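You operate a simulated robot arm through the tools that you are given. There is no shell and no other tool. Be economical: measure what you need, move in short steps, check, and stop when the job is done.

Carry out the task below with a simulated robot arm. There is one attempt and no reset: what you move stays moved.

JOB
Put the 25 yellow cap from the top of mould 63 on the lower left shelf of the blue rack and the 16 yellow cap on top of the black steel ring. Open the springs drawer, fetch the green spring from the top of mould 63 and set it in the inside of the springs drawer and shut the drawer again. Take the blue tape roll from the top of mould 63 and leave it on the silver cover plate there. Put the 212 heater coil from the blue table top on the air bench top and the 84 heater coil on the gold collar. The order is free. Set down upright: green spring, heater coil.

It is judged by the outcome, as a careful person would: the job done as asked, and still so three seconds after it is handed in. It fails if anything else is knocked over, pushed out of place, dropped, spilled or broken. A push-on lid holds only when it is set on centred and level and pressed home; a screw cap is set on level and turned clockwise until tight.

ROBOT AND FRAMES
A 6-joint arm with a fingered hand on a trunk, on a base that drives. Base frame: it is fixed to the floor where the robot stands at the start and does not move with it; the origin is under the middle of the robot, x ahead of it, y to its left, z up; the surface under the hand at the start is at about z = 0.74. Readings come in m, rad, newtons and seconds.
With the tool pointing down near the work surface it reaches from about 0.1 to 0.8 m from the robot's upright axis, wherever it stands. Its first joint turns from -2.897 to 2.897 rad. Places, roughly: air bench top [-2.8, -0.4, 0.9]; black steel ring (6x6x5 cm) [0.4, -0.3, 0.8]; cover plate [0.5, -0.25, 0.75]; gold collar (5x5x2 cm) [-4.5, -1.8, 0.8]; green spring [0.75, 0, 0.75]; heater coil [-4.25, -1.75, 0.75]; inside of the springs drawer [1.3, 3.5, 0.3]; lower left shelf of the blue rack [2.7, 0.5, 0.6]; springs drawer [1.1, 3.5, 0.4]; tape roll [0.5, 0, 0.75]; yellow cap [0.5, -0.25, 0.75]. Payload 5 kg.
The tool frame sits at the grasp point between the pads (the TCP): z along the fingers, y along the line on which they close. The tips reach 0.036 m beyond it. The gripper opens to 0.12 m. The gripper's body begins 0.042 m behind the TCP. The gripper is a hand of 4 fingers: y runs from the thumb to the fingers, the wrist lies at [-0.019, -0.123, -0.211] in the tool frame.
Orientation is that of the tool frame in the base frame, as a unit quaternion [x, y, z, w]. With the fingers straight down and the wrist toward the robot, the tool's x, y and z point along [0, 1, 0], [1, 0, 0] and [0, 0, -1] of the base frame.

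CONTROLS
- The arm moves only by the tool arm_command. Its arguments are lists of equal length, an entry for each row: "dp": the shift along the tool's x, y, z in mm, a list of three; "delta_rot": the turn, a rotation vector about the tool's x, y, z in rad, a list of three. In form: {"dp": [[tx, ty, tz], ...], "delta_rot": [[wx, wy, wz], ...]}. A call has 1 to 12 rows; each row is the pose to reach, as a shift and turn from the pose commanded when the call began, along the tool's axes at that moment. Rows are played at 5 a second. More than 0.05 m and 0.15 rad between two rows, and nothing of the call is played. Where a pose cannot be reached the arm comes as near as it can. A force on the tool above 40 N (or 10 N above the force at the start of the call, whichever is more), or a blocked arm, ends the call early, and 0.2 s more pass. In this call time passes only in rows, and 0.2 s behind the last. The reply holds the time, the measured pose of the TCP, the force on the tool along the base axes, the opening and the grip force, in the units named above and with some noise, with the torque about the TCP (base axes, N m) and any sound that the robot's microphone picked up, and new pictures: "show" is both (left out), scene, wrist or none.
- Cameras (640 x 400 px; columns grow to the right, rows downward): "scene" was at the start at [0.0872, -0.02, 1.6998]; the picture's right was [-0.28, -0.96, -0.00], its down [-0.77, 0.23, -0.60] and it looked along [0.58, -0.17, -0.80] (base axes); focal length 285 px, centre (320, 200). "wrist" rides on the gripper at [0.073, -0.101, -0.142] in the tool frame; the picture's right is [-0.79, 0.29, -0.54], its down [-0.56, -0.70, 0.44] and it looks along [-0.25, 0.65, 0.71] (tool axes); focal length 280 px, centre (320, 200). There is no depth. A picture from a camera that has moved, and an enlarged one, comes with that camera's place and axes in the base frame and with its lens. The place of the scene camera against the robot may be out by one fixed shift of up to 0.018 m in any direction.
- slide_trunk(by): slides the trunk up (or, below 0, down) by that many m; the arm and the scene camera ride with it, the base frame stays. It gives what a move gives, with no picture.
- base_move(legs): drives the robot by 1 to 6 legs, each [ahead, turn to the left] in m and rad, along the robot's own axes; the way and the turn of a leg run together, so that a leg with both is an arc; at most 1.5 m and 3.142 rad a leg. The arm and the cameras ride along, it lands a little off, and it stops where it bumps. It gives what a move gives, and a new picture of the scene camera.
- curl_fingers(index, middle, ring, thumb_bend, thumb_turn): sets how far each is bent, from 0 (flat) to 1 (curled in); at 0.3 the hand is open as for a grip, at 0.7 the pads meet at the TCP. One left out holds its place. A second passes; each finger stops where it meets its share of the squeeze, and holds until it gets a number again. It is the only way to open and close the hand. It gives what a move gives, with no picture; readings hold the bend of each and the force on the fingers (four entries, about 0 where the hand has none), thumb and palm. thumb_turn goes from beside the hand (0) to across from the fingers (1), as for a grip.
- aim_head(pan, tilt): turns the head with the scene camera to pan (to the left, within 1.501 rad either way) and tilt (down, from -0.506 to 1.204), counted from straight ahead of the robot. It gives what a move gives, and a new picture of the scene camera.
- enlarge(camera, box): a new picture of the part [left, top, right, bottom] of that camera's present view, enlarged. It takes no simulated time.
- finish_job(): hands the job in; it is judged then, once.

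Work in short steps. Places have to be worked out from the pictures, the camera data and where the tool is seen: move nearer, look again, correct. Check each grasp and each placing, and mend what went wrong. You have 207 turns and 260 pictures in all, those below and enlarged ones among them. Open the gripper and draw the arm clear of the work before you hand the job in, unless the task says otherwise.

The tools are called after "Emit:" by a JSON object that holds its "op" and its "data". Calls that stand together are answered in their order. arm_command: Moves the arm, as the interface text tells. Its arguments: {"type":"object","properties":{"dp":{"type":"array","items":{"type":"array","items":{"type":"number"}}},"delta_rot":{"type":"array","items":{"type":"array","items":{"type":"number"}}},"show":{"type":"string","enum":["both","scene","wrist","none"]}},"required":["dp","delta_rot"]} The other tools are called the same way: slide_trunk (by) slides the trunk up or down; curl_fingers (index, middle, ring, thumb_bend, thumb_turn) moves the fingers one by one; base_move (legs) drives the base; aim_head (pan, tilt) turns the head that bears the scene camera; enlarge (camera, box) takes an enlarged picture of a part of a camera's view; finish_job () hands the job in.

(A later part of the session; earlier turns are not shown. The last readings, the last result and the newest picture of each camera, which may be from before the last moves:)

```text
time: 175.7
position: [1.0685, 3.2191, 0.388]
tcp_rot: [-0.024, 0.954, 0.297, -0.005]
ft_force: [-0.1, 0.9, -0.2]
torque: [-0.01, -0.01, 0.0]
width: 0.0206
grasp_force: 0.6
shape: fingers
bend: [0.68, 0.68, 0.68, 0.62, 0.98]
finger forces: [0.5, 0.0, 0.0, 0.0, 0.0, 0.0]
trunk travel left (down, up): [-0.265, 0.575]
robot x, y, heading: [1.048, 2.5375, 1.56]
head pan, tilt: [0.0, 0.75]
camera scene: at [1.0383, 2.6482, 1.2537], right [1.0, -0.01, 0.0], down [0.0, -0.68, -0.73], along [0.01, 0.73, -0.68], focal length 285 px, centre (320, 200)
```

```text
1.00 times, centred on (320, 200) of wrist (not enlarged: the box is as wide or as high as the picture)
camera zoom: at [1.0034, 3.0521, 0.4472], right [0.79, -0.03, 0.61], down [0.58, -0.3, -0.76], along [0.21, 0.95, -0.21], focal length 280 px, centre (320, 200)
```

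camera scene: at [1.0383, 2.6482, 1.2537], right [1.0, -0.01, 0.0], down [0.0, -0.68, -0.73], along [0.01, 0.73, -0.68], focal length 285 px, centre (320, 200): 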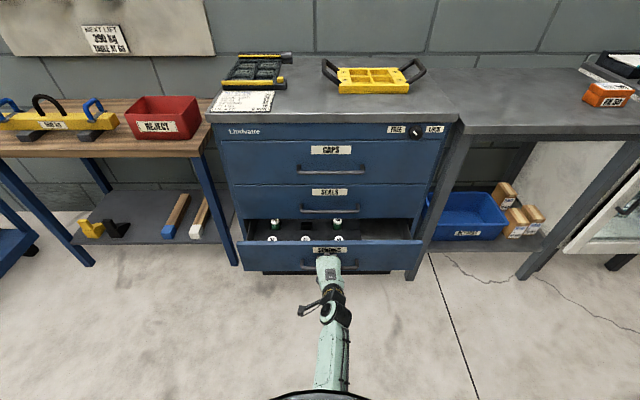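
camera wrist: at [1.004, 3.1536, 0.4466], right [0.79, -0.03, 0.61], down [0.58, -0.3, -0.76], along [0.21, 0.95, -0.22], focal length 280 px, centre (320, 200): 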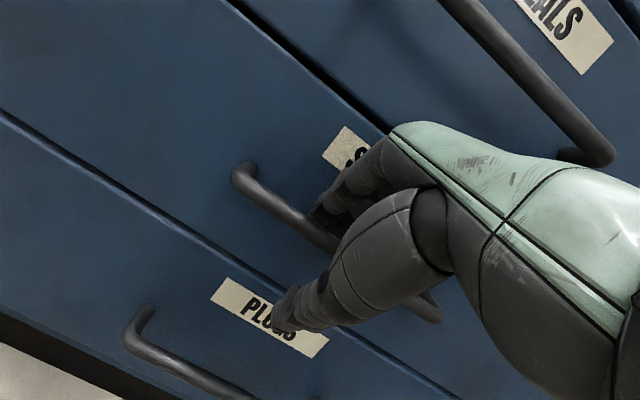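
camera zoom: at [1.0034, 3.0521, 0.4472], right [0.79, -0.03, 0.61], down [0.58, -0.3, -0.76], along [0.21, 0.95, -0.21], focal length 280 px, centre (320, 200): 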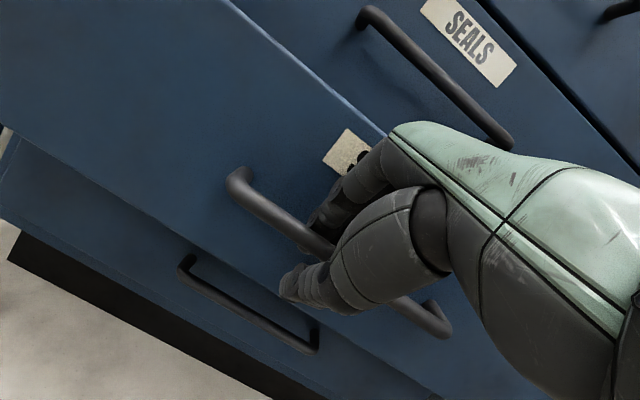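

The drawer is opening; springs stand inside. I pull another 0.17 m.

Emit:
{"op": "base_move", "data": {"legs": [[-0.17, 0]]}}

Emit:
{"op": "enlarge", "data": {"camera": "scene", "box": [220, 180, 440, 300]}}

```text
time: 177.3
position: [1.0676, 3.0456, 0.3882]
tcp_rot: [-0.023, 0.955, 0.297, -0.005]
ft_force: [0.4, -0.6, 0.7]
torque: [-0.01, 0.02, -0.01]
width: 0.02
grasp_force: 0.1
shape: fingers
bend: [0.68, 0.68, 0.68, 0.62, 0.98]
finger forces: [0.0, 0.1, 0.0, 0.1, 0.0, 0.0]
trunk travel left (down, up): [-0.265, 0.575]
robot x, y, heading: [1.0477, 2.3626, 1.562]
head pan, tilt: [0.0, 0.75]
camera scene: at [1.0371, 2.4741, 1.2537], right [1.0, -0.01, 0.0], down [-0.01, -0.68, -0.73], along [0.01, 0.73, -0.68], focal length 285 px, centre (320, 200)
```

scene: 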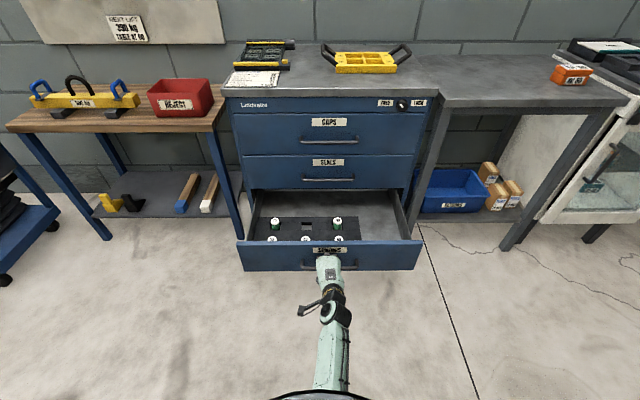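

```text
2.91 times, centred on (330, 240) of scene
camera zoom: at [1.0371, 2.4741, 1.2537], right [1.0, -0.01, 0.0], down [-0.01, -0.68, -0.73], along [0.01, 0.73, -0.68], focal length 828 px, centre (291, 84)
```

zoom: 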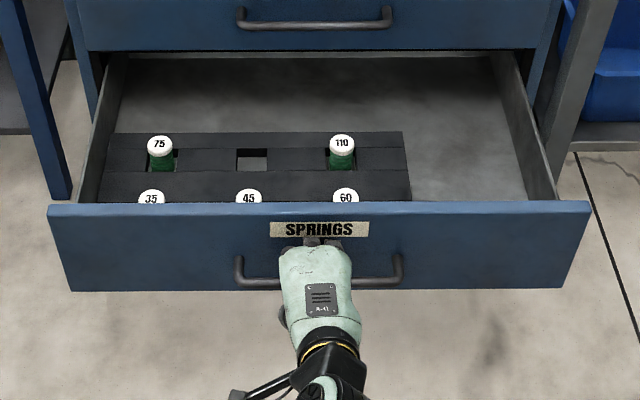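

The drawer is open 0.27 m, with ample free floor at the right. I open the hand and back out along the fingers.

Emit:
{"op": "curl_fingers", "data": {"index": 0.5, "middle": 0.5, "ring": 0.5, "thumb_bend": 0.48}}

Emit:
{"op": "arm_command", "data": {"dp": [[0, 0, -20], [0, 0, -45], [0, 0, -75], [0, -10, -110]], "delta_rot": [[0, 0, 0], [0, 0, 0], [0, 0, 0], [0, 0, 0]], "show": "both"}}

```text
time: 178.3
position: [1.069, 3.0452, 0.3873]
tcp_rot: [-0.022, 0.954, 0.299, -0.004]
ft_force: [-0.2, 2.5, 3.5]
torque: [0.13, 0.01, -0.02]
width: 0.069
grasp_force: 1.0
shape: fingers
bend: [0.49, 0.5, 0.5, 0.48, 0.98]
finger forces: [1.5, 0.6, 0.4, 0.2, 0.0, 0.1]
trunk travel left (down, up): [-0.265, 0.575]
robot x, y, heading: [1.0505, 2.3604, 1.567]
head pan, tilt: [0.0, 0.75]
```

```text
time: 179.3
position: [1.0705, 2.9728, 0.473]
tcp_rot: [-0.023, 0.954, 0.297, -0.005]
ft_force: [-0.1, -0.2, 0.3]
torque: [0.0, 0.03, 0.04]
width: 0.0675
grasp_force: 0.1
shape: fingers
bend: [0.5, 0.5, 0.5, 0.48, 0.98]
finger forces: [0.1, 0.1, 0.0, 0.0, 0.0, 0.0]
trunk travel left (down, up): [-0.265, 0.575]
robot x, y, heading: [1.0513, 2.3615, 1.561]
head pan, tilt: [0.0, 0.75]
camera scene: at [1.0371, 2.4743, 1.2536], right [1.0, -0.01, 0.0], down [-0.01, -0.68, -0.73], along [0.01, 0.73, -0.68], focal length 285 px, centre (320, 200)
camera wrist: at [1.0056, 2.8063, 0.5327], right [0.79, -0.03, 0.61], down [0.58, -0.3, -0.76], along [0.21, 0.95, -0.21], focal length 280 px, centre (320, 200)
```

scene: 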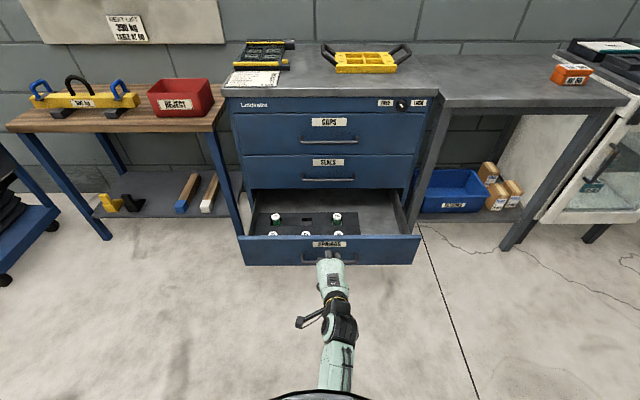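
wrist: 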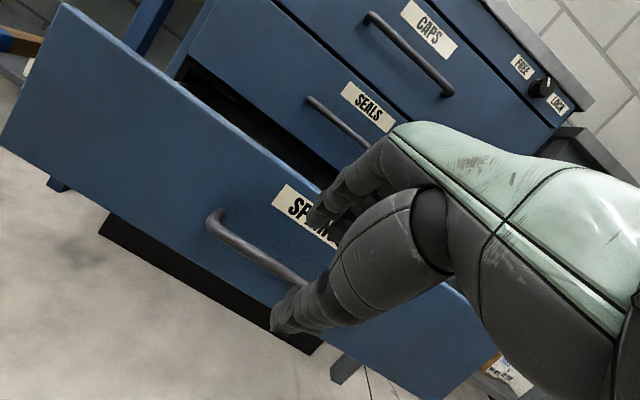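

Now I back off, raise the trunk fully, and drive back toward mould 63; I will reverse into the corridor so that I can drive out forward with the spring.

Emit:
{"op": "base_move", "data": {"legs": [[-0.2, 0]]}}

Emit:
{"op": "slide_trunk", "data": {"by": 0.5}}

Emit:
{"op": "arm_command", "data": {"dp": [[0, 0, 0], [0, -10, 0], [0, -20, 0], [0, -30, -10], [0, -40, -20], [0, -45, -30]], "delta_rot": [[0.1, 0, 0], [0.2, 0, 0], [0.3, 0, 0], [0.4, 0, 0], [0.5, 0, 0], [0.6, 0, 0.045]], "show": "none"}}

Emit:
{"op": "base_move", "data": {"legs": [[0, -0.98], [-1.3, 0], [0, 0.99]]}}

```text
time: 181.0
position: [1.0681, 2.7775, 0.4724]
tcp_rot: [-0.024, 0.954, 0.298, -0.005]
ft_force: [0.3, -0.2, 0.6]
torque: [-0.01, -0.02, -0.01]
width: 0.0671
grasp_force: 0.1
shape: fingers
bend: [0.5, 0.5, 0.5, 0.48, 0.98]
finger forces: [0.0, 0.1, 0.0, 0.0, 0.0, 0.1]
trunk travel left (down, up): [-0.265, 0.575]
robot x, y, heading: [1.0475, 2.1656, 1.564]
head pan, tilt: [0.0, 0.75]
camera scene: at [1.0353, 2.2785, 1.2537], right [1.0, -0.01, 0.0], down [0.0, -0.68, -0.73], along [0.0, 0.73, -0.68], focal length 285 px, centre (320, 200)
```

scene: 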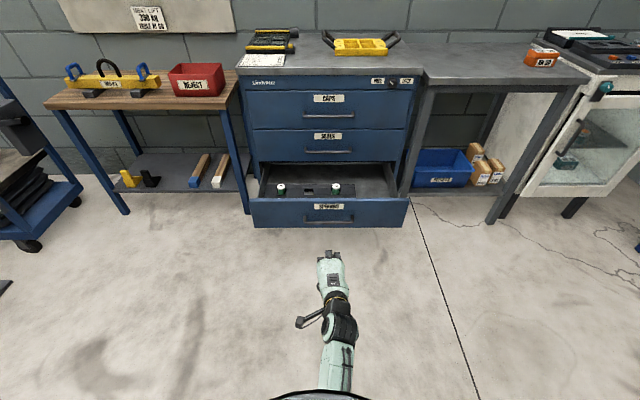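

```text
refused: 0.5 is not a number from -0.4 to 0.4
```

```text
time: 182.4
position: [1.0708, 2.7246, 0.4721]
tcp_rot: [-0.003, 1.0, 0.002, -0.005]
ft_force: [0.0, -0.3, -0.4]
torque: [-0.01, -0.02, 0.02]
width: 0.0672
grasp_force: 0.0
shape: fingers
bend: [0.5, 0.5, 0.5, 0.48, 0.98]
finger forces: [0.1, 0.0, 0.1, 0.0, 0.1, 0.1]
trunk travel left (down, up): [-0.265, 0.575]
robot x, y, heading: [1.0514, 2.1644, 1.564]
head pan, tilt: [0.0, 0.75]
```

```text
time: 195.4
position: [-0.0201, 1.9931, 0.4718]
tcp_rot: [-0.02, 1.0, 0.002, -0.004]
ft_force: [-0.2, -1.2, 0.8]
torque: [0.03, 0.0, 0.0]
width: 0.0672
grasp_force: 0.0
shape: fingers
bend: [0.5, 0.5, 0.5, 0.48, 0.98]
finger forces: [0.1, 0.0, 0.0, 0.0, 0.0, 0.0]
trunk travel left (down, up): [-0.265, 0.575]
robot x, y, heading: [-0.0224, 1.4334, 1.597]
head pan, tilt: [0.0, 0.75]
camera scene: at [-0.039, 1.5469, 1.2536], right [1.0, 0.03, 0.0], down [0.02, -0.68, -0.73], along [-0.02, 0.73, -0.68], focal length 285 px, centre (320, 200)
```

scene: 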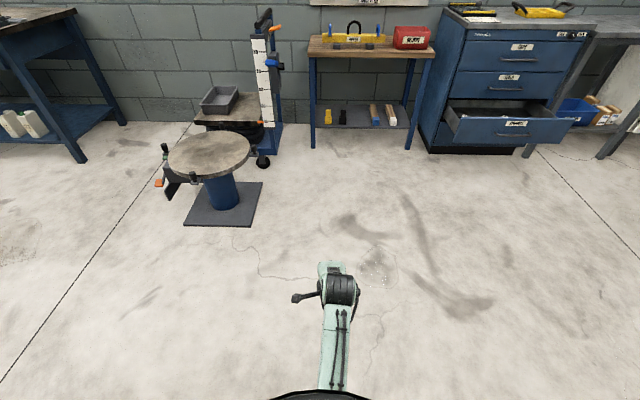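

I raise the trunk (in two slides) and reverse into the corridor.

Emit:
{"op": "slide_trunk", "data": {"by": 0.4}}

Emit:
{"op": "slide_trunk", "data": {"by": 0.17}}

Emit:
{"op": "base_move", "data": {"legs": [[-0.2, -0.03], [-1.2, 0]]}}

Emit:
{"op": "aim_head", "data": {"pan": -1.5, "tilt": 0.9}}

```text
time: 199.3
position: [-0.0192, 1.9929, 0.8717]
tcp_rot: [-0.02, 1.0, 0.002, -0.005]
ft_force: [-0.4, -0.3, -0.4]
torque: [0.0, -0.02, -0.02]
width: 0.0672
grasp_force: 0.1
shape: fingers
bend: [0.5, 0.5, 0.5, 0.48, 0.98]
finger forces: [0.0, 0.1, 0.0, 0.1, 0.0, 0.0]
trunk travel left (down, up): [-0.665, 0.175]
robot x, y, heading: [-0.0248, 1.4292, 1.602]
head pan, tilt: [0.0, 0.75]
```

```text
time: 201.2
position: [-0.019, 1.9926, 1.0432]
tcp_rot: [-0.02, 1.0, 0.002, -0.005]
ft_force: [0.2, -0.3, -0.2]
torque: [-0.02, 0.0, 0.0]
width: 0.0671
grasp_force: 0.2
shape: fingers
bend: [0.5, 0.5, 0.5, 0.48, 0.98]
finger forces: [0.1, 0.0, 0.0, 0.1, 0.0, 0.0]
trunk travel left (down, up): [-0.835, 0.005]
robot x, y, heading: [-0.0213, 1.4333, 1.595]
head pan, tilt: [0.0, 0.75]
```

```text
time: 209.1
position: [-0.0022, 0.6008, 1.0421]
tcp_rot: [-0.014, 1.0, 0.002, -0.004]
ft_force: [0.0, -1.0, 1.1]
torque: [-0.03, 0.0, 0.03]
width: 0.0669
grasp_force: 0.1
shape: fingers
bend: [0.5, 0.5, 0.5, 0.48, 0.98]
finger forces: [0.1, 0.1, 0.0, 0.0, 0.1, 0.0]
trunk travel left (down, up): [-0.835, 0.005]
robot x, y, heading: [-0.0144, 0.043, 1.588]
head pan, tilt: [0.0, 0.75]
camera scene: at [-0.0267, 0.1553, 1.8236], right [1.0, 0.02, 0.0], down [0.01, -0.68, -0.73], along [-0.01, 0.73, -0.68], focal length 285 px, centre (320, 200)
```

scene: 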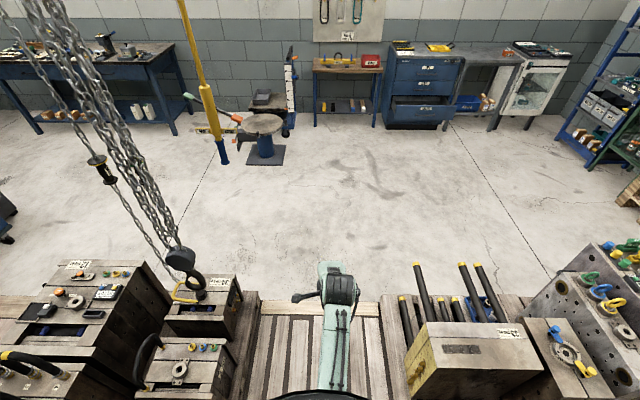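

```text
time: 210.7
position: [-0.0032, 0.6019, 1.0417]
tcp_rot: [-0.015, 1.0, 0.002, -0.005]
ft_force: [-0.6, -0.3, -0.2]
torque: [0.0, -0.01, -0.01]
width: 0.0671
grasp_force: 0.0
shape: fingers
bend: [0.5, 0.5, 0.5, 0.48, 0.98]
finger forces: [0.0, 0.1, 0.1, 0.0, 0.0, 0.0]
trunk travel left (down, up): [-0.835, 0.005]
robot x, y, heading: [-0.0081, 0.0398, 1.589]
head pan, tilt: [-1.499, 0.901]
camera scene: at [0.05, 0.079, 1.8117], right [0.09, -1.0, 0.0], down [-0.78, -0.07, -0.62], along [0.62, 0.06, -0.78], focal length 285 px, centre (320, 200)
```

scene: 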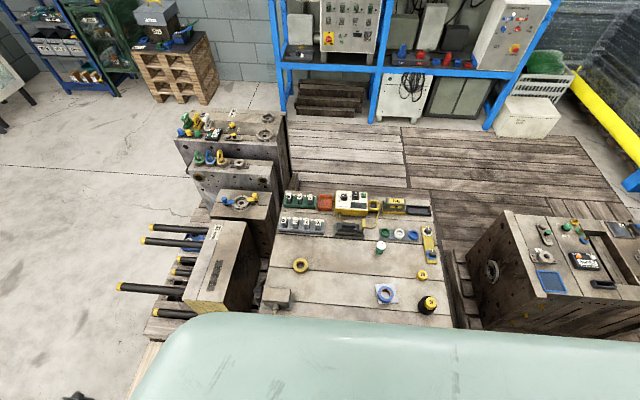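

Parked at (-0.01, 0.04), heading 1.59. The spring at (0.657, -0.119) is within 0.69 m on the right side, so I swing the arm clockwise, high over the moulds.

Emit:
{"op": "arm_command", "data": {"dp": [[-46.7, -12, 0], [-91.4, -28, 0], [-135, -42.3, 0], [-178.4, -55.6, 0], [-220.6, -72.5, 0], [-261, -93, 0], [-300, -117, 0], [-336, -144, 0], [-370, -174, 0], [-402, -207, 0], [-430, -242, 0], [-456, -280, 0]], "delta_rot": [[0, 0, 0.085], [0, 0, 0.17], [0, 0, 0.255], [0, 0, 0.34], [0, 0, 0.425], [0, 0, 0.51], [0, 0, 0.595], [0, 0, 0.68], [0, 0, 0.765], [0, 0, 0.85], [0, 0, 0.935], [0, 0, 1.02]], "show": "none"}}

```text
time: 213.3
position: [0.4638, 0.3333, 1.0384]
tcp_rot: [0.476, 0.879, 0.0, -0.005]
ft_force: [0.6, -0.1, 0.0]
torque: [0.03, 0.01, -0.03]
width: 0.0675
grasp_force: 0.0
shape: fingers
bend: [0.5, 0.5, 0.5, 0.48, 0.98]
finger forces: [0.1, 0.0, 0.0, 0.1, 0.0, 0.0]
trunk travel left (down, up): [-0.835, 0.005]
robot x, y, heading: [-0.0133, 0.0377, 1.585]
head pan, tilt: [-1.499, 0.901]
```

Emit:
{"op": "arm_command", "data": {"dp": [[-43.4, -8.6, 10], [-86.8, -17.2, 20], [-130.2, -25.8, 30], [-173.6, -34.4, 40], [-217, -43, 50], [-260.4, -51.6, 60], [-303.8, -60.2, 70], [-347.2, -68.8, 80], [-390.6, -77.4, 90], [-434, -86, 100], [-477, -95, 110]], "delta_rot": [[0, 0, 0.0525], [0, 0, 0.105], [0, 0, 0.1575], [0, 0, 0.21], [0, 0, 0.2625], [0, 0, 0.315], [0, 0, 0.3675], [0, 0, 0.42], [0, 0, 0.4725], [0, 0, 0.525], [0, 0, 0.577]], "show": "both"}}

```text
time: 215.7
position: [0.6434, -0.1198, 0.9225]
tcp_rot: [0.706, 0.708, -0.001, -0.005]
ft_force: [-0.1, -0.8, -0.9]
torque: [0.0, 0.0, 0.01]
width: 0.0673
grasp_force: 0.1
shape: fingers
bend: [0.5, 0.5, 0.5, 0.48, 0.98]
finger forces: [0.0, 0.0, 0.0, 0.0, 0.0, 0.0]
trunk travel left (down, up): [-0.835, 0.005]
robot x, y, heading: [-0.0097, 0.0388, 1.592]
head pan, tilt: [-1.499, 0.901]
camera scene: at [0.0521, 0.0763, 1.8116], right [0.09, -1.0, 0.0], down [-0.78, -0.07, -0.62], along [0.62, 0.06, -0.78], focal length 285 px, centre (320, 200)
camera wrist: at [0.5443, -0.0472, 1.0669], right [0.3, -0.79, 0.54], down [-0.7, -0.56, -0.44], along [0.65, -0.25, -0.72], focal length 280 px, centre (320, 200)
```

scene: 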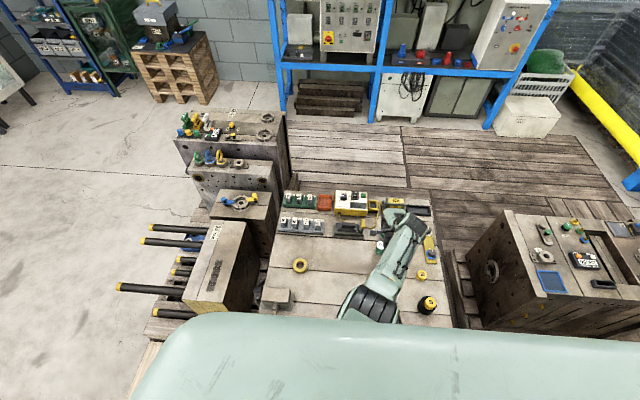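
wrist: 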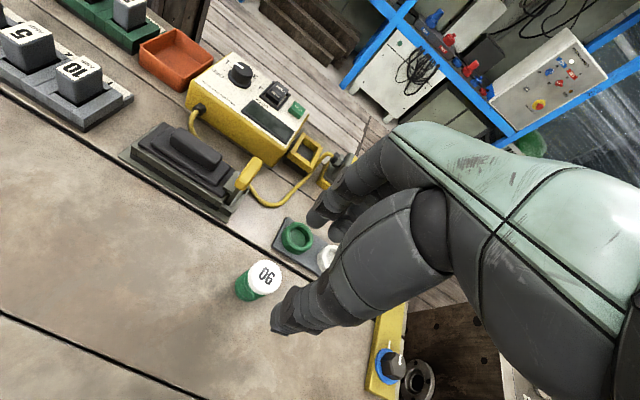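

Spring top ≈ (0.661, -0.118, 0.789). I narrow the hand and lower over it.

Emit:
{"op": "curl_fingers", "data": {"index": 0.53, "middle": 0.53, "ring": 0.53, "thumb_bend": 0.52}}

Emit:
{"op": "arm_command", "data": {"dp": [[1, 17, 20], [1, 17, 60], [1, 17, 80]], "delta_rot": [[0, 0.01, 0], [0, 0.01, 0], [0, 0.01, 0]], "show": "wrist"}}

Emit:
{"op": "enlarge", "data": {"camera": "wrist", "box": [180, 150, 420, 300]}}

```text
time: 216.7
position: [0.6444, -0.1185, 0.9233]
tcp_rot: [0.706, 0.708, -0.002, -0.004]
ft_force: [-0.7, -0.4, 0.1]
torque: [-0.04, 0.02, -0.01]
width: 0.0576
grasp_force: 0.1
shape: fingers
bend: [0.53, 0.53, 0.53, 0.52, 0.98]
finger forces: [0.0, 0.1, 0.1, 0.0, 0.0, 0.1]
trunk travel left (down, up): [-0.835, 0.005]
robot x, y, heading: [-0.0114, 0.0419, 1.587]
head pan, tilt: [-1.499, 0.901]
```

```text
time: 217.5
position: [0.6299, -0.119, 0.8726]
tcp_rot: [0.706, 0.708, 0.002, -0.006]
ft_force: [1.1, -0.3, 0.7]
torque: [0.01, 0.06, 0.01]
width: 0.0567
grasp_force: 0.0
shape: fingers
bend: [0.53, 0.53, 0.53, 0.52, 0.98]
finger forces: [0.0, 0.0, 0.0, 0.2, 0.0, 0.0]
out of reach, approached as far as the arm can: row 2, 3
trunk travel left (down, up): [-0.835, 0.005]
robot x, y, heading: [-0.0123, 0.0431, 1.593]
head pan, tilt: [-1.499, 0.901]
camera wrist: at [0.5295, -0.0472, 1.0162], right [0.29, -0.79, 0.53], down [-0.7, -0.56, -0.45], along [0.65, -0.24, -0.72], focal length 280 px, centre (320, 200)
```

wrist: 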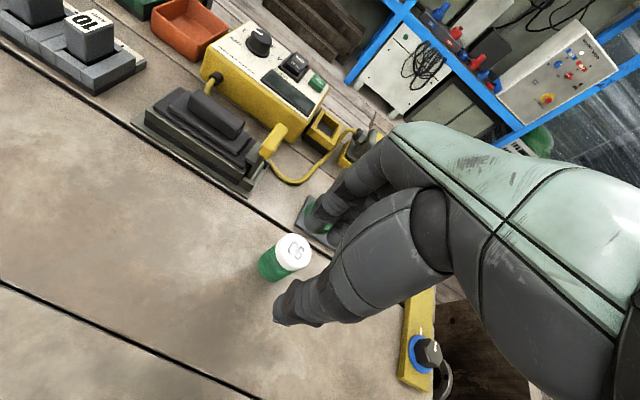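

```text
2.67 times, centred on (300, 225) of wrist
camera zoom: at [0.5295, -0.0472, 1.0162], right [0.29, -0.79, 0.53], down [-0.7, -0.56, -0.45], along [0.65, -0.24, -0.72], focal length 748 px, centre (373, 133)
```

zoom: 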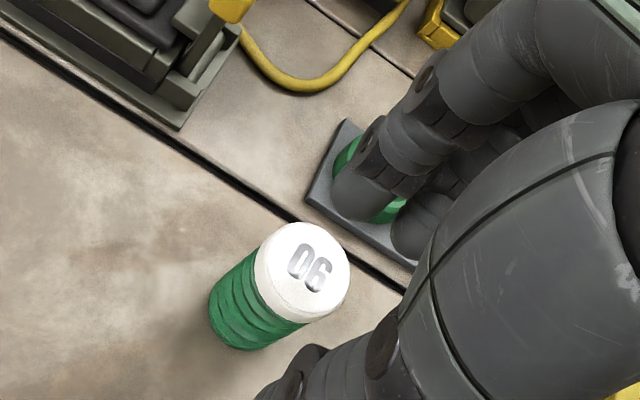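

Out of reach because the trunk is 0.11 m higher than at first. I raise the arm, lower the trunk by 0.13 m, and retry.

Emit:
{"op": "arm_command", "data": {"dp": [[0, -10, -40], [0, -10, -80], [0, -10, -125]], "delta_rot": [[0, 0, 0], [0, 0, 0], [0, 0, 0]], "show": "none"}}

Emit:
{"op": "slide_trunk", "data": {"by": -0.13}}

```text
time: 218.3
position: [0.6814, -0.1466, 0.958]
tcp_rot: [0.706, 0.709, 0.002, -0.01]
ft_force: [0.0, 1.1, -1.2]
torque: [-0.02, 0.02, 0.02]
width: 0.0567
grasp_force: 0.2
shape: fingers
bend: [0.53, 0.53, 0.53, 0.52, 0.98]
finger forces: [0.1, 0.0, 0.0, 0.0, 0.1, 0.0]
out of reach, approached as far as the arm can: row 1, 2, 3
trunk travel left (down, up): [-0.835, 0.005]
robot x, y, heading: [-0.0126, 0.0416, 1.584]
head pan, tilt: [-1.499, 0.901]
```

```text
time: 219.9
position: [0.6809, -0.1476, 0.8287]
tcp_rot: [0.706, 0.708, 0.002, -0.008]
ft_force: [0.9, -0.2, -0.1]
torque: [0.05, 0.0, 0.0]
width: 0.057
grasp_force: 0.0
shape: fingers
bend: [0.53, 0.53, 0.53, 0.52, 0.98]
finger forces: [0.0, 0.0, 0.1, 0.0, 0.0, 0.0]
trunk travel left (down, up): [-0.705, 0.135]
robot x, y, heading: [-0.011, 0.0394, 1.586]
head pan, tilt: [-1.499, 0.901]
```

Emit:
{"op": "arm_command", "data": {"dp": [[0, 0, -30], [0, 0, -60]], "delta_rot": [[0, 0.006, 0], [0, 0.012, 0]], "show": "both"}}

```text
time: 220.5
position: [0.7008, -0.1606, 0.8762]
tcp_rot: [0.705, 0.709, 0.005, -0.014]
ft_force: [-0.4, -0.4, 0.0]
torque: [0.01, -0.01, 0.04]
width: 0.0567
grasp_force: 0.0
shape: fingers
bend: [0.53, 0.53, 0.53, 0.52, 0.98]
finger forces: [0.0, 0.0, 0.0, 0.0, 0.0, 0.0]
out of reach, approached as far as the arm can: row 1, 2
trunk travel left (down, up): [-0.705, 0.135]
robot x, y, heading: [-0.0114, 0.043, 1.592]
head pan, tilt: [-1.499, 0.901]
camera scene: at [0.0502, 0.0786, 1.6817], right [0.09, -1.0, 0.0], down [-0.78, -0.07, -0.62], along [0.62, 0.06, -0.78], focal length 285 px, centre (320, 200)
camera wrist: at [0.6018, -0.0916, 1.0221], right [0.3, -0.8, 0.52], down [-0.7, -0.55, -0.45], along [0.65, -0.23, -0.73], focal length 280 px, centre (320, 200)
```

scene: 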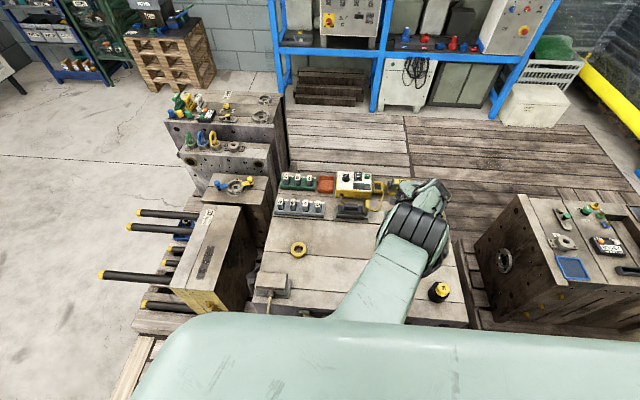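
wrist: 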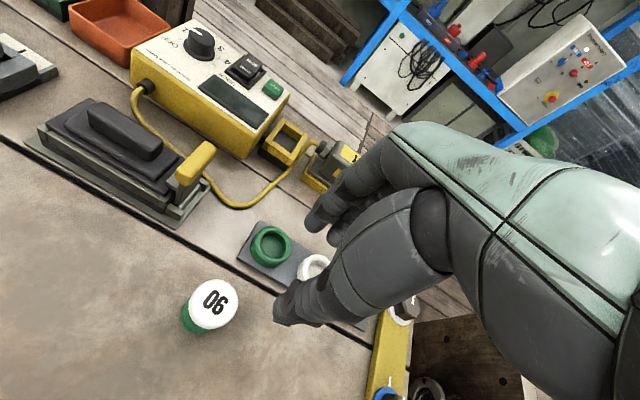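

The arm is stretched in an odd way; I pull it back to a comfortable pose above and left of the spring.

Emit:
{"op": "arm_command", "data": {"dp": [[10, -30, -15], [20, -60, -30], [30, -85, -40]], "delta_rot": [[-0.004, -0.009, 0.002], [-0.009, -0.018, 0.004], [-0.013, -0.027, 0.006]], "show": "scene"}}

```text
time: 221.3
position: [0.7, -0.1736, 0.8769]
tcp_rot: [0.707, 0.707, 0.002, -0.001]
ft_force: [-0.4, -0.4, -0.3]
torque: [-0.02, 0.01, 0.0]
width: 0.0568
grasp_force: 0.1
shape: fingers
bend: [0.53, 0.53, 0.53, 0.52, 0.98]
finger forces: [0.0, 0.0, 0.0, 0.0, 0.0, 0.0]
out of reach, approached as far as the arm can: row 1, 2, 3
trunk travel left (down, up): [-0.705, 0.135]
robot x, y, heading: [-0.0064, 0.0463, 1.583]
head pan, tilt: [-1.499, 0.901]
camera scene: at [0.0504, 0.0788, 1.6817], right [0.09, -1.0, 0.0], down [-0.78, -0.07, -0.62], along [0.62, 0.06, -0.78], focal length 285 px, centre (320, 200)
```

scene: 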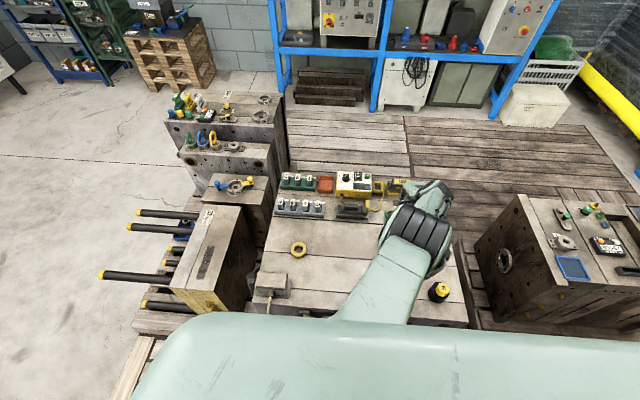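

Emit:
{"op": "enlarge", "data": {"camera": "scene", "box": [320, 150, 500, 340]}}

```text
2.11 times, centred on (410, 245) of scene
camera zoom: at [0.0504, 0.0788, 1.6817], right [0.09, -1.0, 0.0], down [-0.78, -0.07, -0.62], along [0.62, 0.06, -0.78], focal length 599 px, centre (130, 105)
```

zoom: 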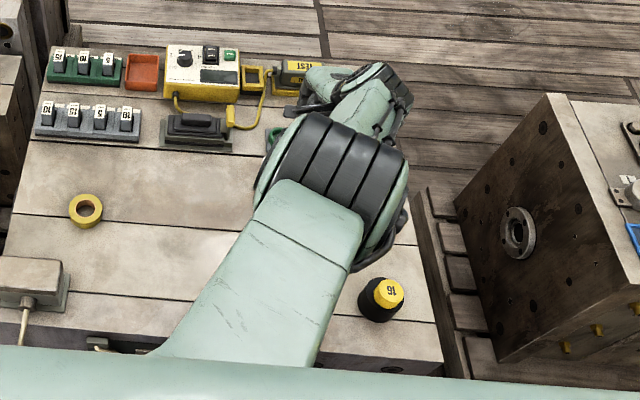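

The elbow has flipped upward. I'll stretch the arm high and outward and then come down, to bring the elbow back to its low posture.

Emit:
{"op": "arm_command", "data": {"dp": [[0, 14, -47], [0, 28, -94], [0, 42, -141], [0, 56, -188], [0, 70, -235], [0, 84, -282], [0, 98, -329], [0, 112, -376], [0, 126, -423], [0, 140, -470], [0, 154, -517], [0, 168, -564]], "delta_rot": [[0, 0, 0], [0, 0, 0], [0, 0, 0], [0, 0, 0], [0, 0, 0], [0, 0, 0], [0, 0, 0], [0, 0, 0], [0, 0, 0], [0, 0, 0], [0, 0, 0], [0, 0, 0]], "show": "scene"}}

```text
time: 223.9
position: [0.7772, -0.1413, 1.4096]
tcp_rot: [0.707, 0.707, 0.001, 0.003]
ft_force: [0.2, 0.1, -0.8]
torque: [-0.04, -0.06, -0.02]
width: 0.057
grasp_force: 0.1
shape: fingers
bend: [0.53, 0.53, 0.53, 0.52, 0.98]
finger forces: [0.0, 0.0, 0.1, 0.0, 0.0, 0.0]
out of reach, approached as far as the arm can: row 1, 2, 3, 4, 5, 6, 7, 8, 9, 10, 11, 12
trunk travel left (down, up): [-0.705, 0.135]
robot x, y, heading: [-0.0123, 0.0406, 1.589]
head pan, tilt: [-1.499, 0.901]
camera scene: at [0.0469, 0.081, 1.6817], right [0.09, -1.0, 0.0], down [-0.78, -0.07, -0.62], along [0.62, 0.05, -0.78], focal length 285 px, centre (320, 200)
```

scene: 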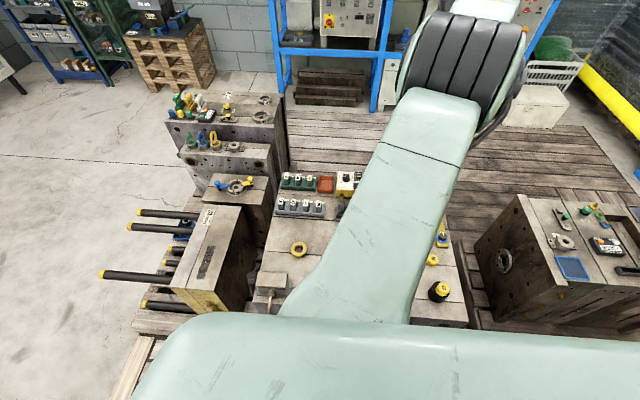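

Emit:
{"op": "arm_command", "data": {"dp": [[0, 20, -45], [0, 40, -90], [0, 60, -135], [0, 80, -90], [0, 80, -45], [0, 80, 0], [0, 80, 45], [0, 80, 90], [0, 80, 135], [0, 70, 180], [0, 60, 225], [0, 50, 270]], "delta_rot": [[0, 0, 0], [0, 0, 0], [0, 0, 0], [0, 0, 0], [0, 0, 0], [0, 0, 0], [0, 0, 0], [0, 0, 0], [0, 0, 0], [0, 0, 0], [0, 0, 0], [0, 0, 0]], "show": "scene"}}

```text
time: 226.5
position: [0.8062, -0.1368, 1.1448]
tcp_rot: [0.707, 0.707, 0.002, 0.003]
ft_force: [0.6, 0.4, 1.7]
torque: [0.0, 0.06, 0.0]
width: 0.0567
grasp_force: 0.0
shape: fingers
bend: [0.53, 0.53, 0.53, 0.52, 0.98]
finger forces: [0.0, 0.0, 0.0, 0.0, 0.0, 0.1]
out of reach, approached as far as the arm can: row 1, 2, 3, 4, 5, 6, 7, 8, 9, 10, 11, 12
trunk travel left (down, up): [-0.705, 0.135]
robot x, y, heading: [-0.0102, 0.0426, 1.589]
head pan, tilt: [-1.499, 0.901]
camera scene: at [0.0503, 0.0789, 1.6818], right [0.09, -1.0, 0.0], down [-0.78, -0.07, -0.62], along [0.62, 0.06, -0.78], focal length 285 px, centre (320, 200)
```

scene: 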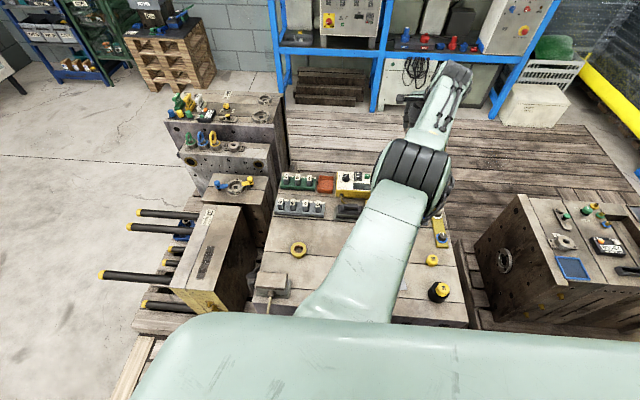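

The elbow seems lower now. I continue coming down and drawing in.

Emit:
{"op": "arm_command", "data": {"dp": [[0, -20, 30], [0, -40, 60], [0, -60, 90], [0, -80, 120], [0, -100, 150], [0, -120, 180]], "delta_rot": [[0, 0, 0], [0, 0, 0], [0, 0, 0], [0, 0, 0], [0, 0, 0], [0, 0, 0]], "show": "scene"}}

```text
time: 227.9
position: [0.6839, -0.139, 0.9643]
tcp_rot: [0.708, 0.707, 0.001, 0.003]
ft_force: [-0.3, 0.1, 0.7]
torque: [-0.02, 0.02, -0.03]
width: 0.0567
grasp_force: 0.1
shape: fingers
bend: [0.53, 0.53, 0.53, 0.52, 0.98]
finger forces: [0.0, 0.1, 0.0, 0.1, 0.0, 0.0]
trunk travel left (down, up): [-0.705, 0.135]
robot x, y, heading: [-0.0121, 0.0421, 1.588]
head pan, tilt: [-1.499, 0.901]
camera scene: at [0.05, 0.0786, 1.6818], right [0.09, -1.0, 0.0], down [-0.78, -0.07, -0.62], along [0.62, 0.06, -0.78], focal length 285 px, centre (320, 200)
```

scene: 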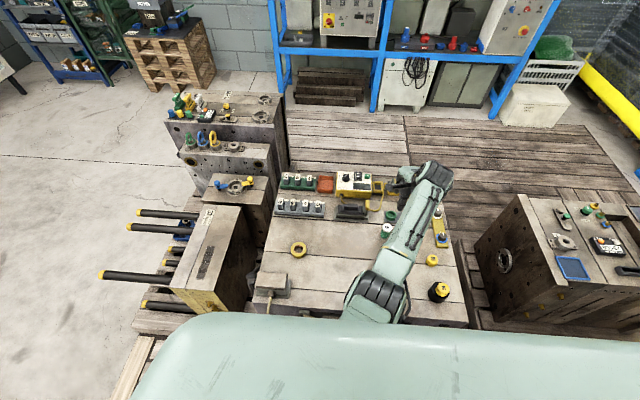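

The posture is restored. I move above the spring.

Emit:
{"op": "arm_command", "data": {"dp": [[10, -12, 20], [21, -23, 55], [21, -23, 95]], "delta_rot": [[0, 0, 0], [0, 0, 0], [0, 0, 0]], "show": "wrist"}}

Emit:
{"op": "enlarge", "data": {"camera": "wrist", "box": [180, 150, 420, 300]}}

```text
time: 228.7
position: [0.662, -0.1185, 0.8683]
tcp_rot: [0.708, 0.707, 0.001, 0.001]
ft_force: [-0.3, 0.4, 0.6]
torque: [0.0, 0.03, -0.01]
width: 0.0569
grasp_force: 0.0
shape: fingers
bend: [0.53, 0.53, 0.53, 0.52, 0.98]
finger forces: [0.0, 0.0, 0.0, 0.0, 0.0, 0.0]
trunk travel left (down, up): [-0.705, 0.135]
robot x, y, heading: [-0.0103, 0.0418, 1.589]
head pan, tilt: [-1.499, 0.901]
camera wrist: at [0.5609, -0.046, 1.01], right [0.28, -0.79, 0.54], down [-0.7, -0.56, -0.45], along [0.66, -0.25, -0.71], focal length 280 px, centre (320, 200)
```

wrist: 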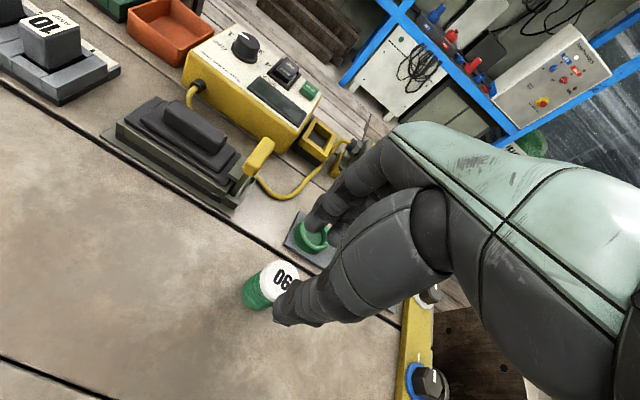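

```text
2.67 times, centred on (300, 225) of wrist
camera zoom: at [0.5609, -0.046, 1.01], right [0.28, -0.79, 0.54], down [-0.7, -0.56, -0.45], along [0.66, -0.25, -0.71], focal length 748 px, centre (373, 133)
```

zoom: 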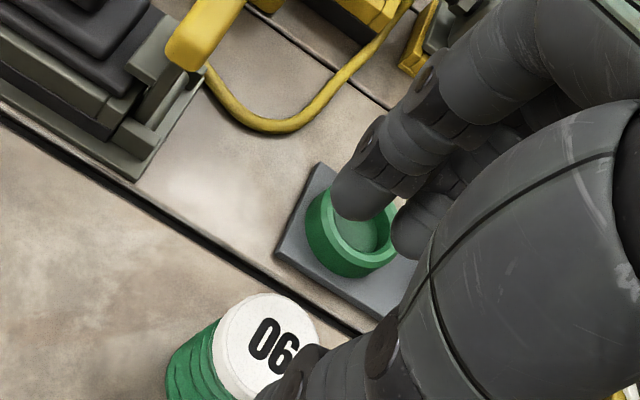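

Spring confirmed at (0.663, -0.118). Lower 71 mm to TCP z≈0.797 and close.

Emit:
{"op": "arm_command", "data": {"dp": [[0, 1, 35], [0, 1, 60], [0, 1, 72]], "delta_rot": [[0, 0, 0], [0, 0, 0], [0, 0, 0]], "show": "none"}}

Emit:
{"op": "enlarge", "data": {"camera": "wrist", "box": [180, 150, 420, 300]}}

Emit:
{"op": "curl_fingers", "data": {"index": 0.63, "middle": 0.63, "ring": 0.6, "thumb_bend": 0.63}}

Emit:
{"op": "enlarge", "data": {"camera": "wrist", "box": [180, 150, 420, 300]}}

```text
time: 229.5
position: [0.6644, -0.1196, 0.7955]
tcp_rot: [0.708, 0.706, 0.001, 0.003]
ft_force: [0.0, -0.6, -0.2]
torque: [-0.04, 0.02, 0.02]
width: 0.0569
grasp_force: 0.2
shape: fingers
bend: [0.53, 0.53, 0.53, 0.52, 0.98]
finger forces: [0.1, 0.1, 0.1, 0.0, 0.0, 0.0]
trunk travel left (down, up): [-0.705, 0.135]
robot x, y, heading: [-0.013, 0.038, 1.587]
head pan, tilt: [-1.499, 0.901]
```

```text
2.67 times, centred on (300, 225) of wrist
camera zoom: at [0.5621, -0.0459, 0.9379], right [0.28, -0.79, 0.54], down [-0.7, -0.56, -0.45], along [0.66, -0.25, -0.71], focal length 748 px, centre (373, 133)
```

zoom: 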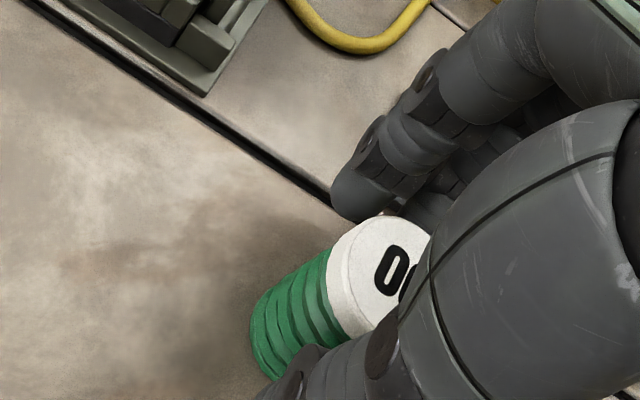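

```text
time: 230.5
position: [0.664, -0.1184, 0.7949]
tcp_rot: [0.708, 0.706, 0.001, 0.001]
ft_force: [0.3, 0.6, -0.2]
torque: [0.01, 0.0, 0.01]
width: 0.0331
grasp_force: 2.2
shape: fingers
bend: [0.61, 0.63, 0.6, 0.6, 0.97]
finger forces: [2.1, 0.5, 0.1, 0.0, 2.6, 0.0]
trunk travel left (down, up): [-0.705, 0.135]
robot x, y, heading: [-0.0113, 0.0417, 1.589]
head pan, tilt: [-1.499, 0.901]
```

```text
2.67 times, centred on (300, 225) of wrist
camera zoom: at [0.5621, -0.0458, 0.9377], right [0.28, -0.79, 0.54], down [-0.7, -0.56, -0.45], along [0.66, -0.25, -0.71], focal length 748 px, centre (373, 133)
```

zoom: 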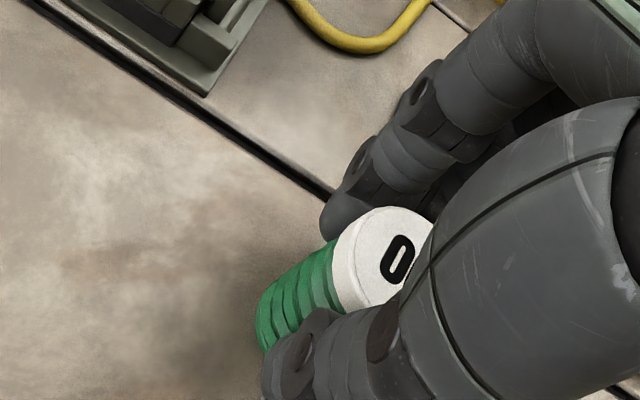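

Tighten, lift 110 mm, and raise the trunk for the swing back.

Emit:
{"op": "curl_fingers", "data": {"index": 0.7, "middle": 0.7, "thumb_bend": 0.7}}

Emit:
{"op": "arm_command", "data": {"dp": [[0, 0, -20], [0, 0, -60], [0, -20, -100], [0, -40, -130]], "delta_rot": [[0, 0, 0], [0, 0, 0], [0, 0, 0], [0, 0, 0]], "show": "wrist"}}

Emit:
{"op": "slide_trunk", "data": {"by": 0.12}}

```text
time: 231.5
position: [0.6636, -0.1198, 0.795]
tcp_rot: [0.707, 0.707, 0.001, 0.002]
ft_force: [0.2, 0.6, -0.3]
torque: [-0.02, -0.02, -0.02]
width: 0.0308
grasp_force: 10.7
shape: fingers
bend: [0.63, 0.67, 0.6, 0.61, 0.96]
finger forces: [6.6, 4.0, 0.0, 0.1, 11.2, 0.0]
trunk travel left (down, up): [-0.705, 0.135]
robot x, y, heading: [-0.0071, 0.0405, 1.593]
head pan, tilt: [-1.499, 0.901]
```

```text
time: 232.5
position: [0.6196, -0.1192, 0.9247]
tcp_rot: [0.708, 0.707, 0.001, 0.001]
ft_force: [-0.4, -0.4, -1.0]
torque: [0.0, 0.0, -0.02]
width: 0.0308
grasp_force: 10.8
shape: fingers
bend: [0.63, 0.67, 0.6, 0.62, 0.96]
finger forces: [6.6, 4.2, 0.0, 0.0, 11.1, 0.0]
trunk travel left (down, up): [-0.705, 0.135]
robot x, y, heading: [-0.0071, 0.0415, 1.584]
head pan, tilt: [-1.499, 0.901]
camera wrist: at [0.518, -0.0444, 1.0674], right [0.28, -0.79, 0.54], down [-0.7, -0.56, -0.45], along [0.66, -0.25, -0.71], focal length 280 px, centre (320, 200)
```

wrist: 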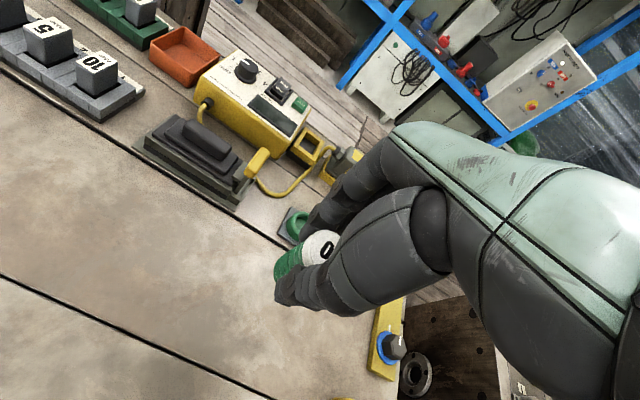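

```text
time: 234.0
position: [0.6213, -0.118, 1.0443]
tcp_rot: [0.707, 0.707, 0.0, 0.002]
ft_force: [0.4, -1.3, -0.8]
torque: [-0.01, -0.02, 0.03]
width: 0.0309
grasp_force: 10.5
shape: fingers
bend: [0.63, 0.67, 0.6, 0.62, 0.96]
finger forces: [6.6, 4.2, 0.0, 0.0, 11.0, 0.1]
trunk travel left (down, up): [-0.825, 0.015]
robot x, y, heading: [-0.0105, 0.0407, 1.585]
head pan, tilt: [-1.499, 0.901]
```

Spring is held upright. I swing the arm back in two calls.

Emit:
{"op": "arm_command", "data": {"dp": [[41, -14.3, 0], [82, -28.6, 0], [123, -42.9, 0], [164, -57.2, 0], [205, -71.5, 0], [246, -85.8, 0], [287, -100, 0], [328, -114, 0], [369, -128.5, 0], [410, -143, 0], [451, -157, 0]], "delta_rot": [[0, 0, -0.0525], [0, 0, -0.105], [0, 0, -0.1575], [0, 0, -0.21], [0, 0, -0.2625], [0, 0, -0.315], [0, 0, -0.3675], [0, 0, -0.42], [0, 0, -0.4725], [0, 0, -0.525], [0, 0, -0.577]], "show": "none"}}

Emit:
{"op": "arm_command", "data": {"dp": [[45.5, -0.7, 0], [90.7, -5.4, 0], [135.3, -13.8, 0], [179.2, -25.9, 0], [221.8, -41.7, 0], [262.9, -61.1, 0], [302.4, -83.8, 0], [339.6, -110, 0], [374.5, -139, 0], [410.3, -167.8, 0], [448.1, -196.4, 0], [479.6, -231.7, 0]], "delta_rot": [[0, 0, -0.085], [0, 0, -0.17], [0, 0, -0.255], [0, 0, -0.34], [0, 0, -0.425], [0, 0, -0.51], [0, 0, -0.595], [0, 0, -0.68], [0, 0, -0.765], [0, 0, -0.85], [0, 0, -0.935], [0, 0, -1.02]], "show": "wrist"}}

```text
time: 236.4
position: [0.466, 0.3343, 1.0442]
tcp_rot: [0.477, 0.879, 0.001, 0.003]
ft_force: [0.0, 0.1, -0.5]
torque: [-0.01, -0.01, 0.05]
width: 0.0307
grasp_force: 10.9
shape: fingers
bend: [0.63, 0.67, 0.6, 0.62, 0.96]
finger forces: [6.5, 4.2, 0.0, 0.0, 10.7, 0.0]
trunk travel left (down, up): [-0.825, 0.015]
robot x, y, heading: [-0.014, 0.0422, 1.588]
head pan, tilt: [-1.499, 0.901]
```

```text
time: 239.0
position: [0.0089, 0.6119, 1.04]
tcp_rot: [-0.013, 1.0, -0.001, 0.003]
ft_force: [-0.1, -0.2, -1.4]
torque: [0.0, 0.0, 0.0]
width: 0.0304
grasp_force: 10.4
shape: fingers
bend: [0.63, 0.67, 0.6, 0.62, 0.96]
finger forces: [6.7, 4.3, 0.0, 0.0, 10.4, 0.0]
trunk travel left (down, up): [-0.825, 0.015]
robot x, y, heading: [-0.0137, 0.0383, 1.583]
head pan, tilt: [-1.499, 0.901]
camera wrist: at [-0.0616, 0.5104, 1.1821], right [0.78, 0.31, 0.55], down [0.58, -0.69, -0.44], along [0.24, 0.66, -0.71], focal length 280 px, centre (320, 200)
```

wrist: 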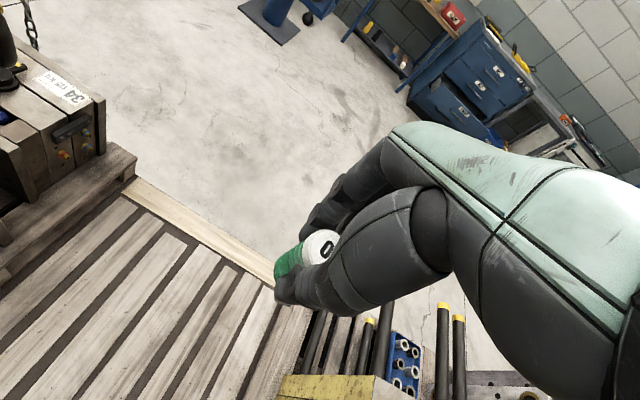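

I drive out and up to the drawer.

Emit:
{"op": "base_move", "data": {"legs": [[1.4, 0], [0, -0.92], [1.45, 0], [0, 0.91]]}}

Emit:
{"op": "aim_head", "data": {"pan": -0.1, "tilt": 0.9}}

```text
time: 259.8
position: [1.1877, 2.9127, 1.0402]
tcp_rot: [0.01, 1.0, -0.001, 0.002]
ft_force: [-0.5, 0.4, -0.8]
torque: [-0.03, 0.01, 0.01]
width: 0.0299
grasp_force: 10.3
shape: fingers
bend: [0.63, 0.67, 0.6, 0.62, 0.96]
finger forces: [6.3, 4.3, 0.0, 0.0, 10.0, 0.1]
trunk travel left (down, up): [-0.825, 0.015]
robot x, y, heading: [1.1414, 2.3457, 1.55]
head pan, tilt: [-1.499, 0.901]
camera scene: at [1.2035, 2.3777, 1.8017], right [0.05, -1.0, 0.0], down [-0.78, -0.04, -0.62], along [0.62, 0.03, -0.78], focal length 285 px, centre (320, 200)
```

scene: 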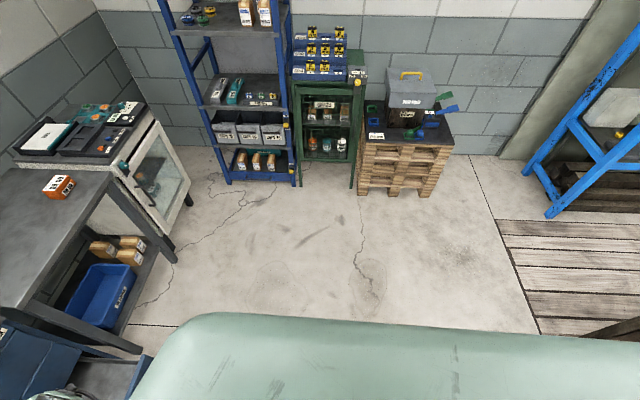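

```text
time: 261.4
position: [1.1874, 2.9141, 1.0393]
tcp_rot: [0.01, 1.0, 0.0, 0.001]
ft_force: [-0.6, 0.0, -0.7]
torque: [-0.01, 0.01, 0.0]
width: 0.0298
grasp_force: 10.1
shape: fingers
bend: [0.63, 0.67, 0.6, 0.62, 0.96]
finger forces: [6.3, 4.3, 0.0, 0.0, 9.9, 0.0]
trunk travel left (down, up): [-0.825, 0.015]
robot x, y, heading: [1.1409, 2.3451, 1.542]
head pan, tilt: [-0.099, 0.901]
camera scene: at [1.1375, 2.4492, 1.8017], right [0.99, -0.13, 0.0], down [-0.1, -0.78, -0.62], along [0.08, 0.62, -0.78], focal length 285 px, centre (320, 200)
```

scene: 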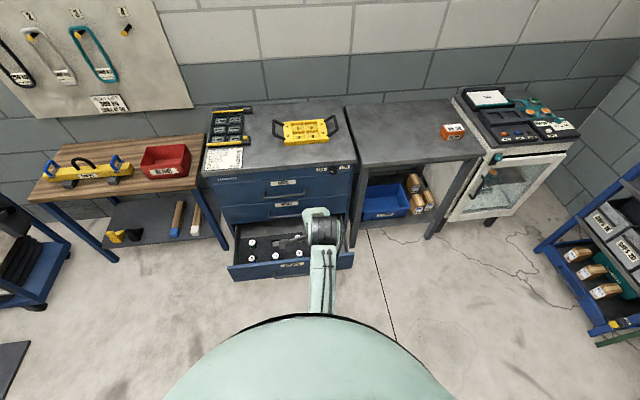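

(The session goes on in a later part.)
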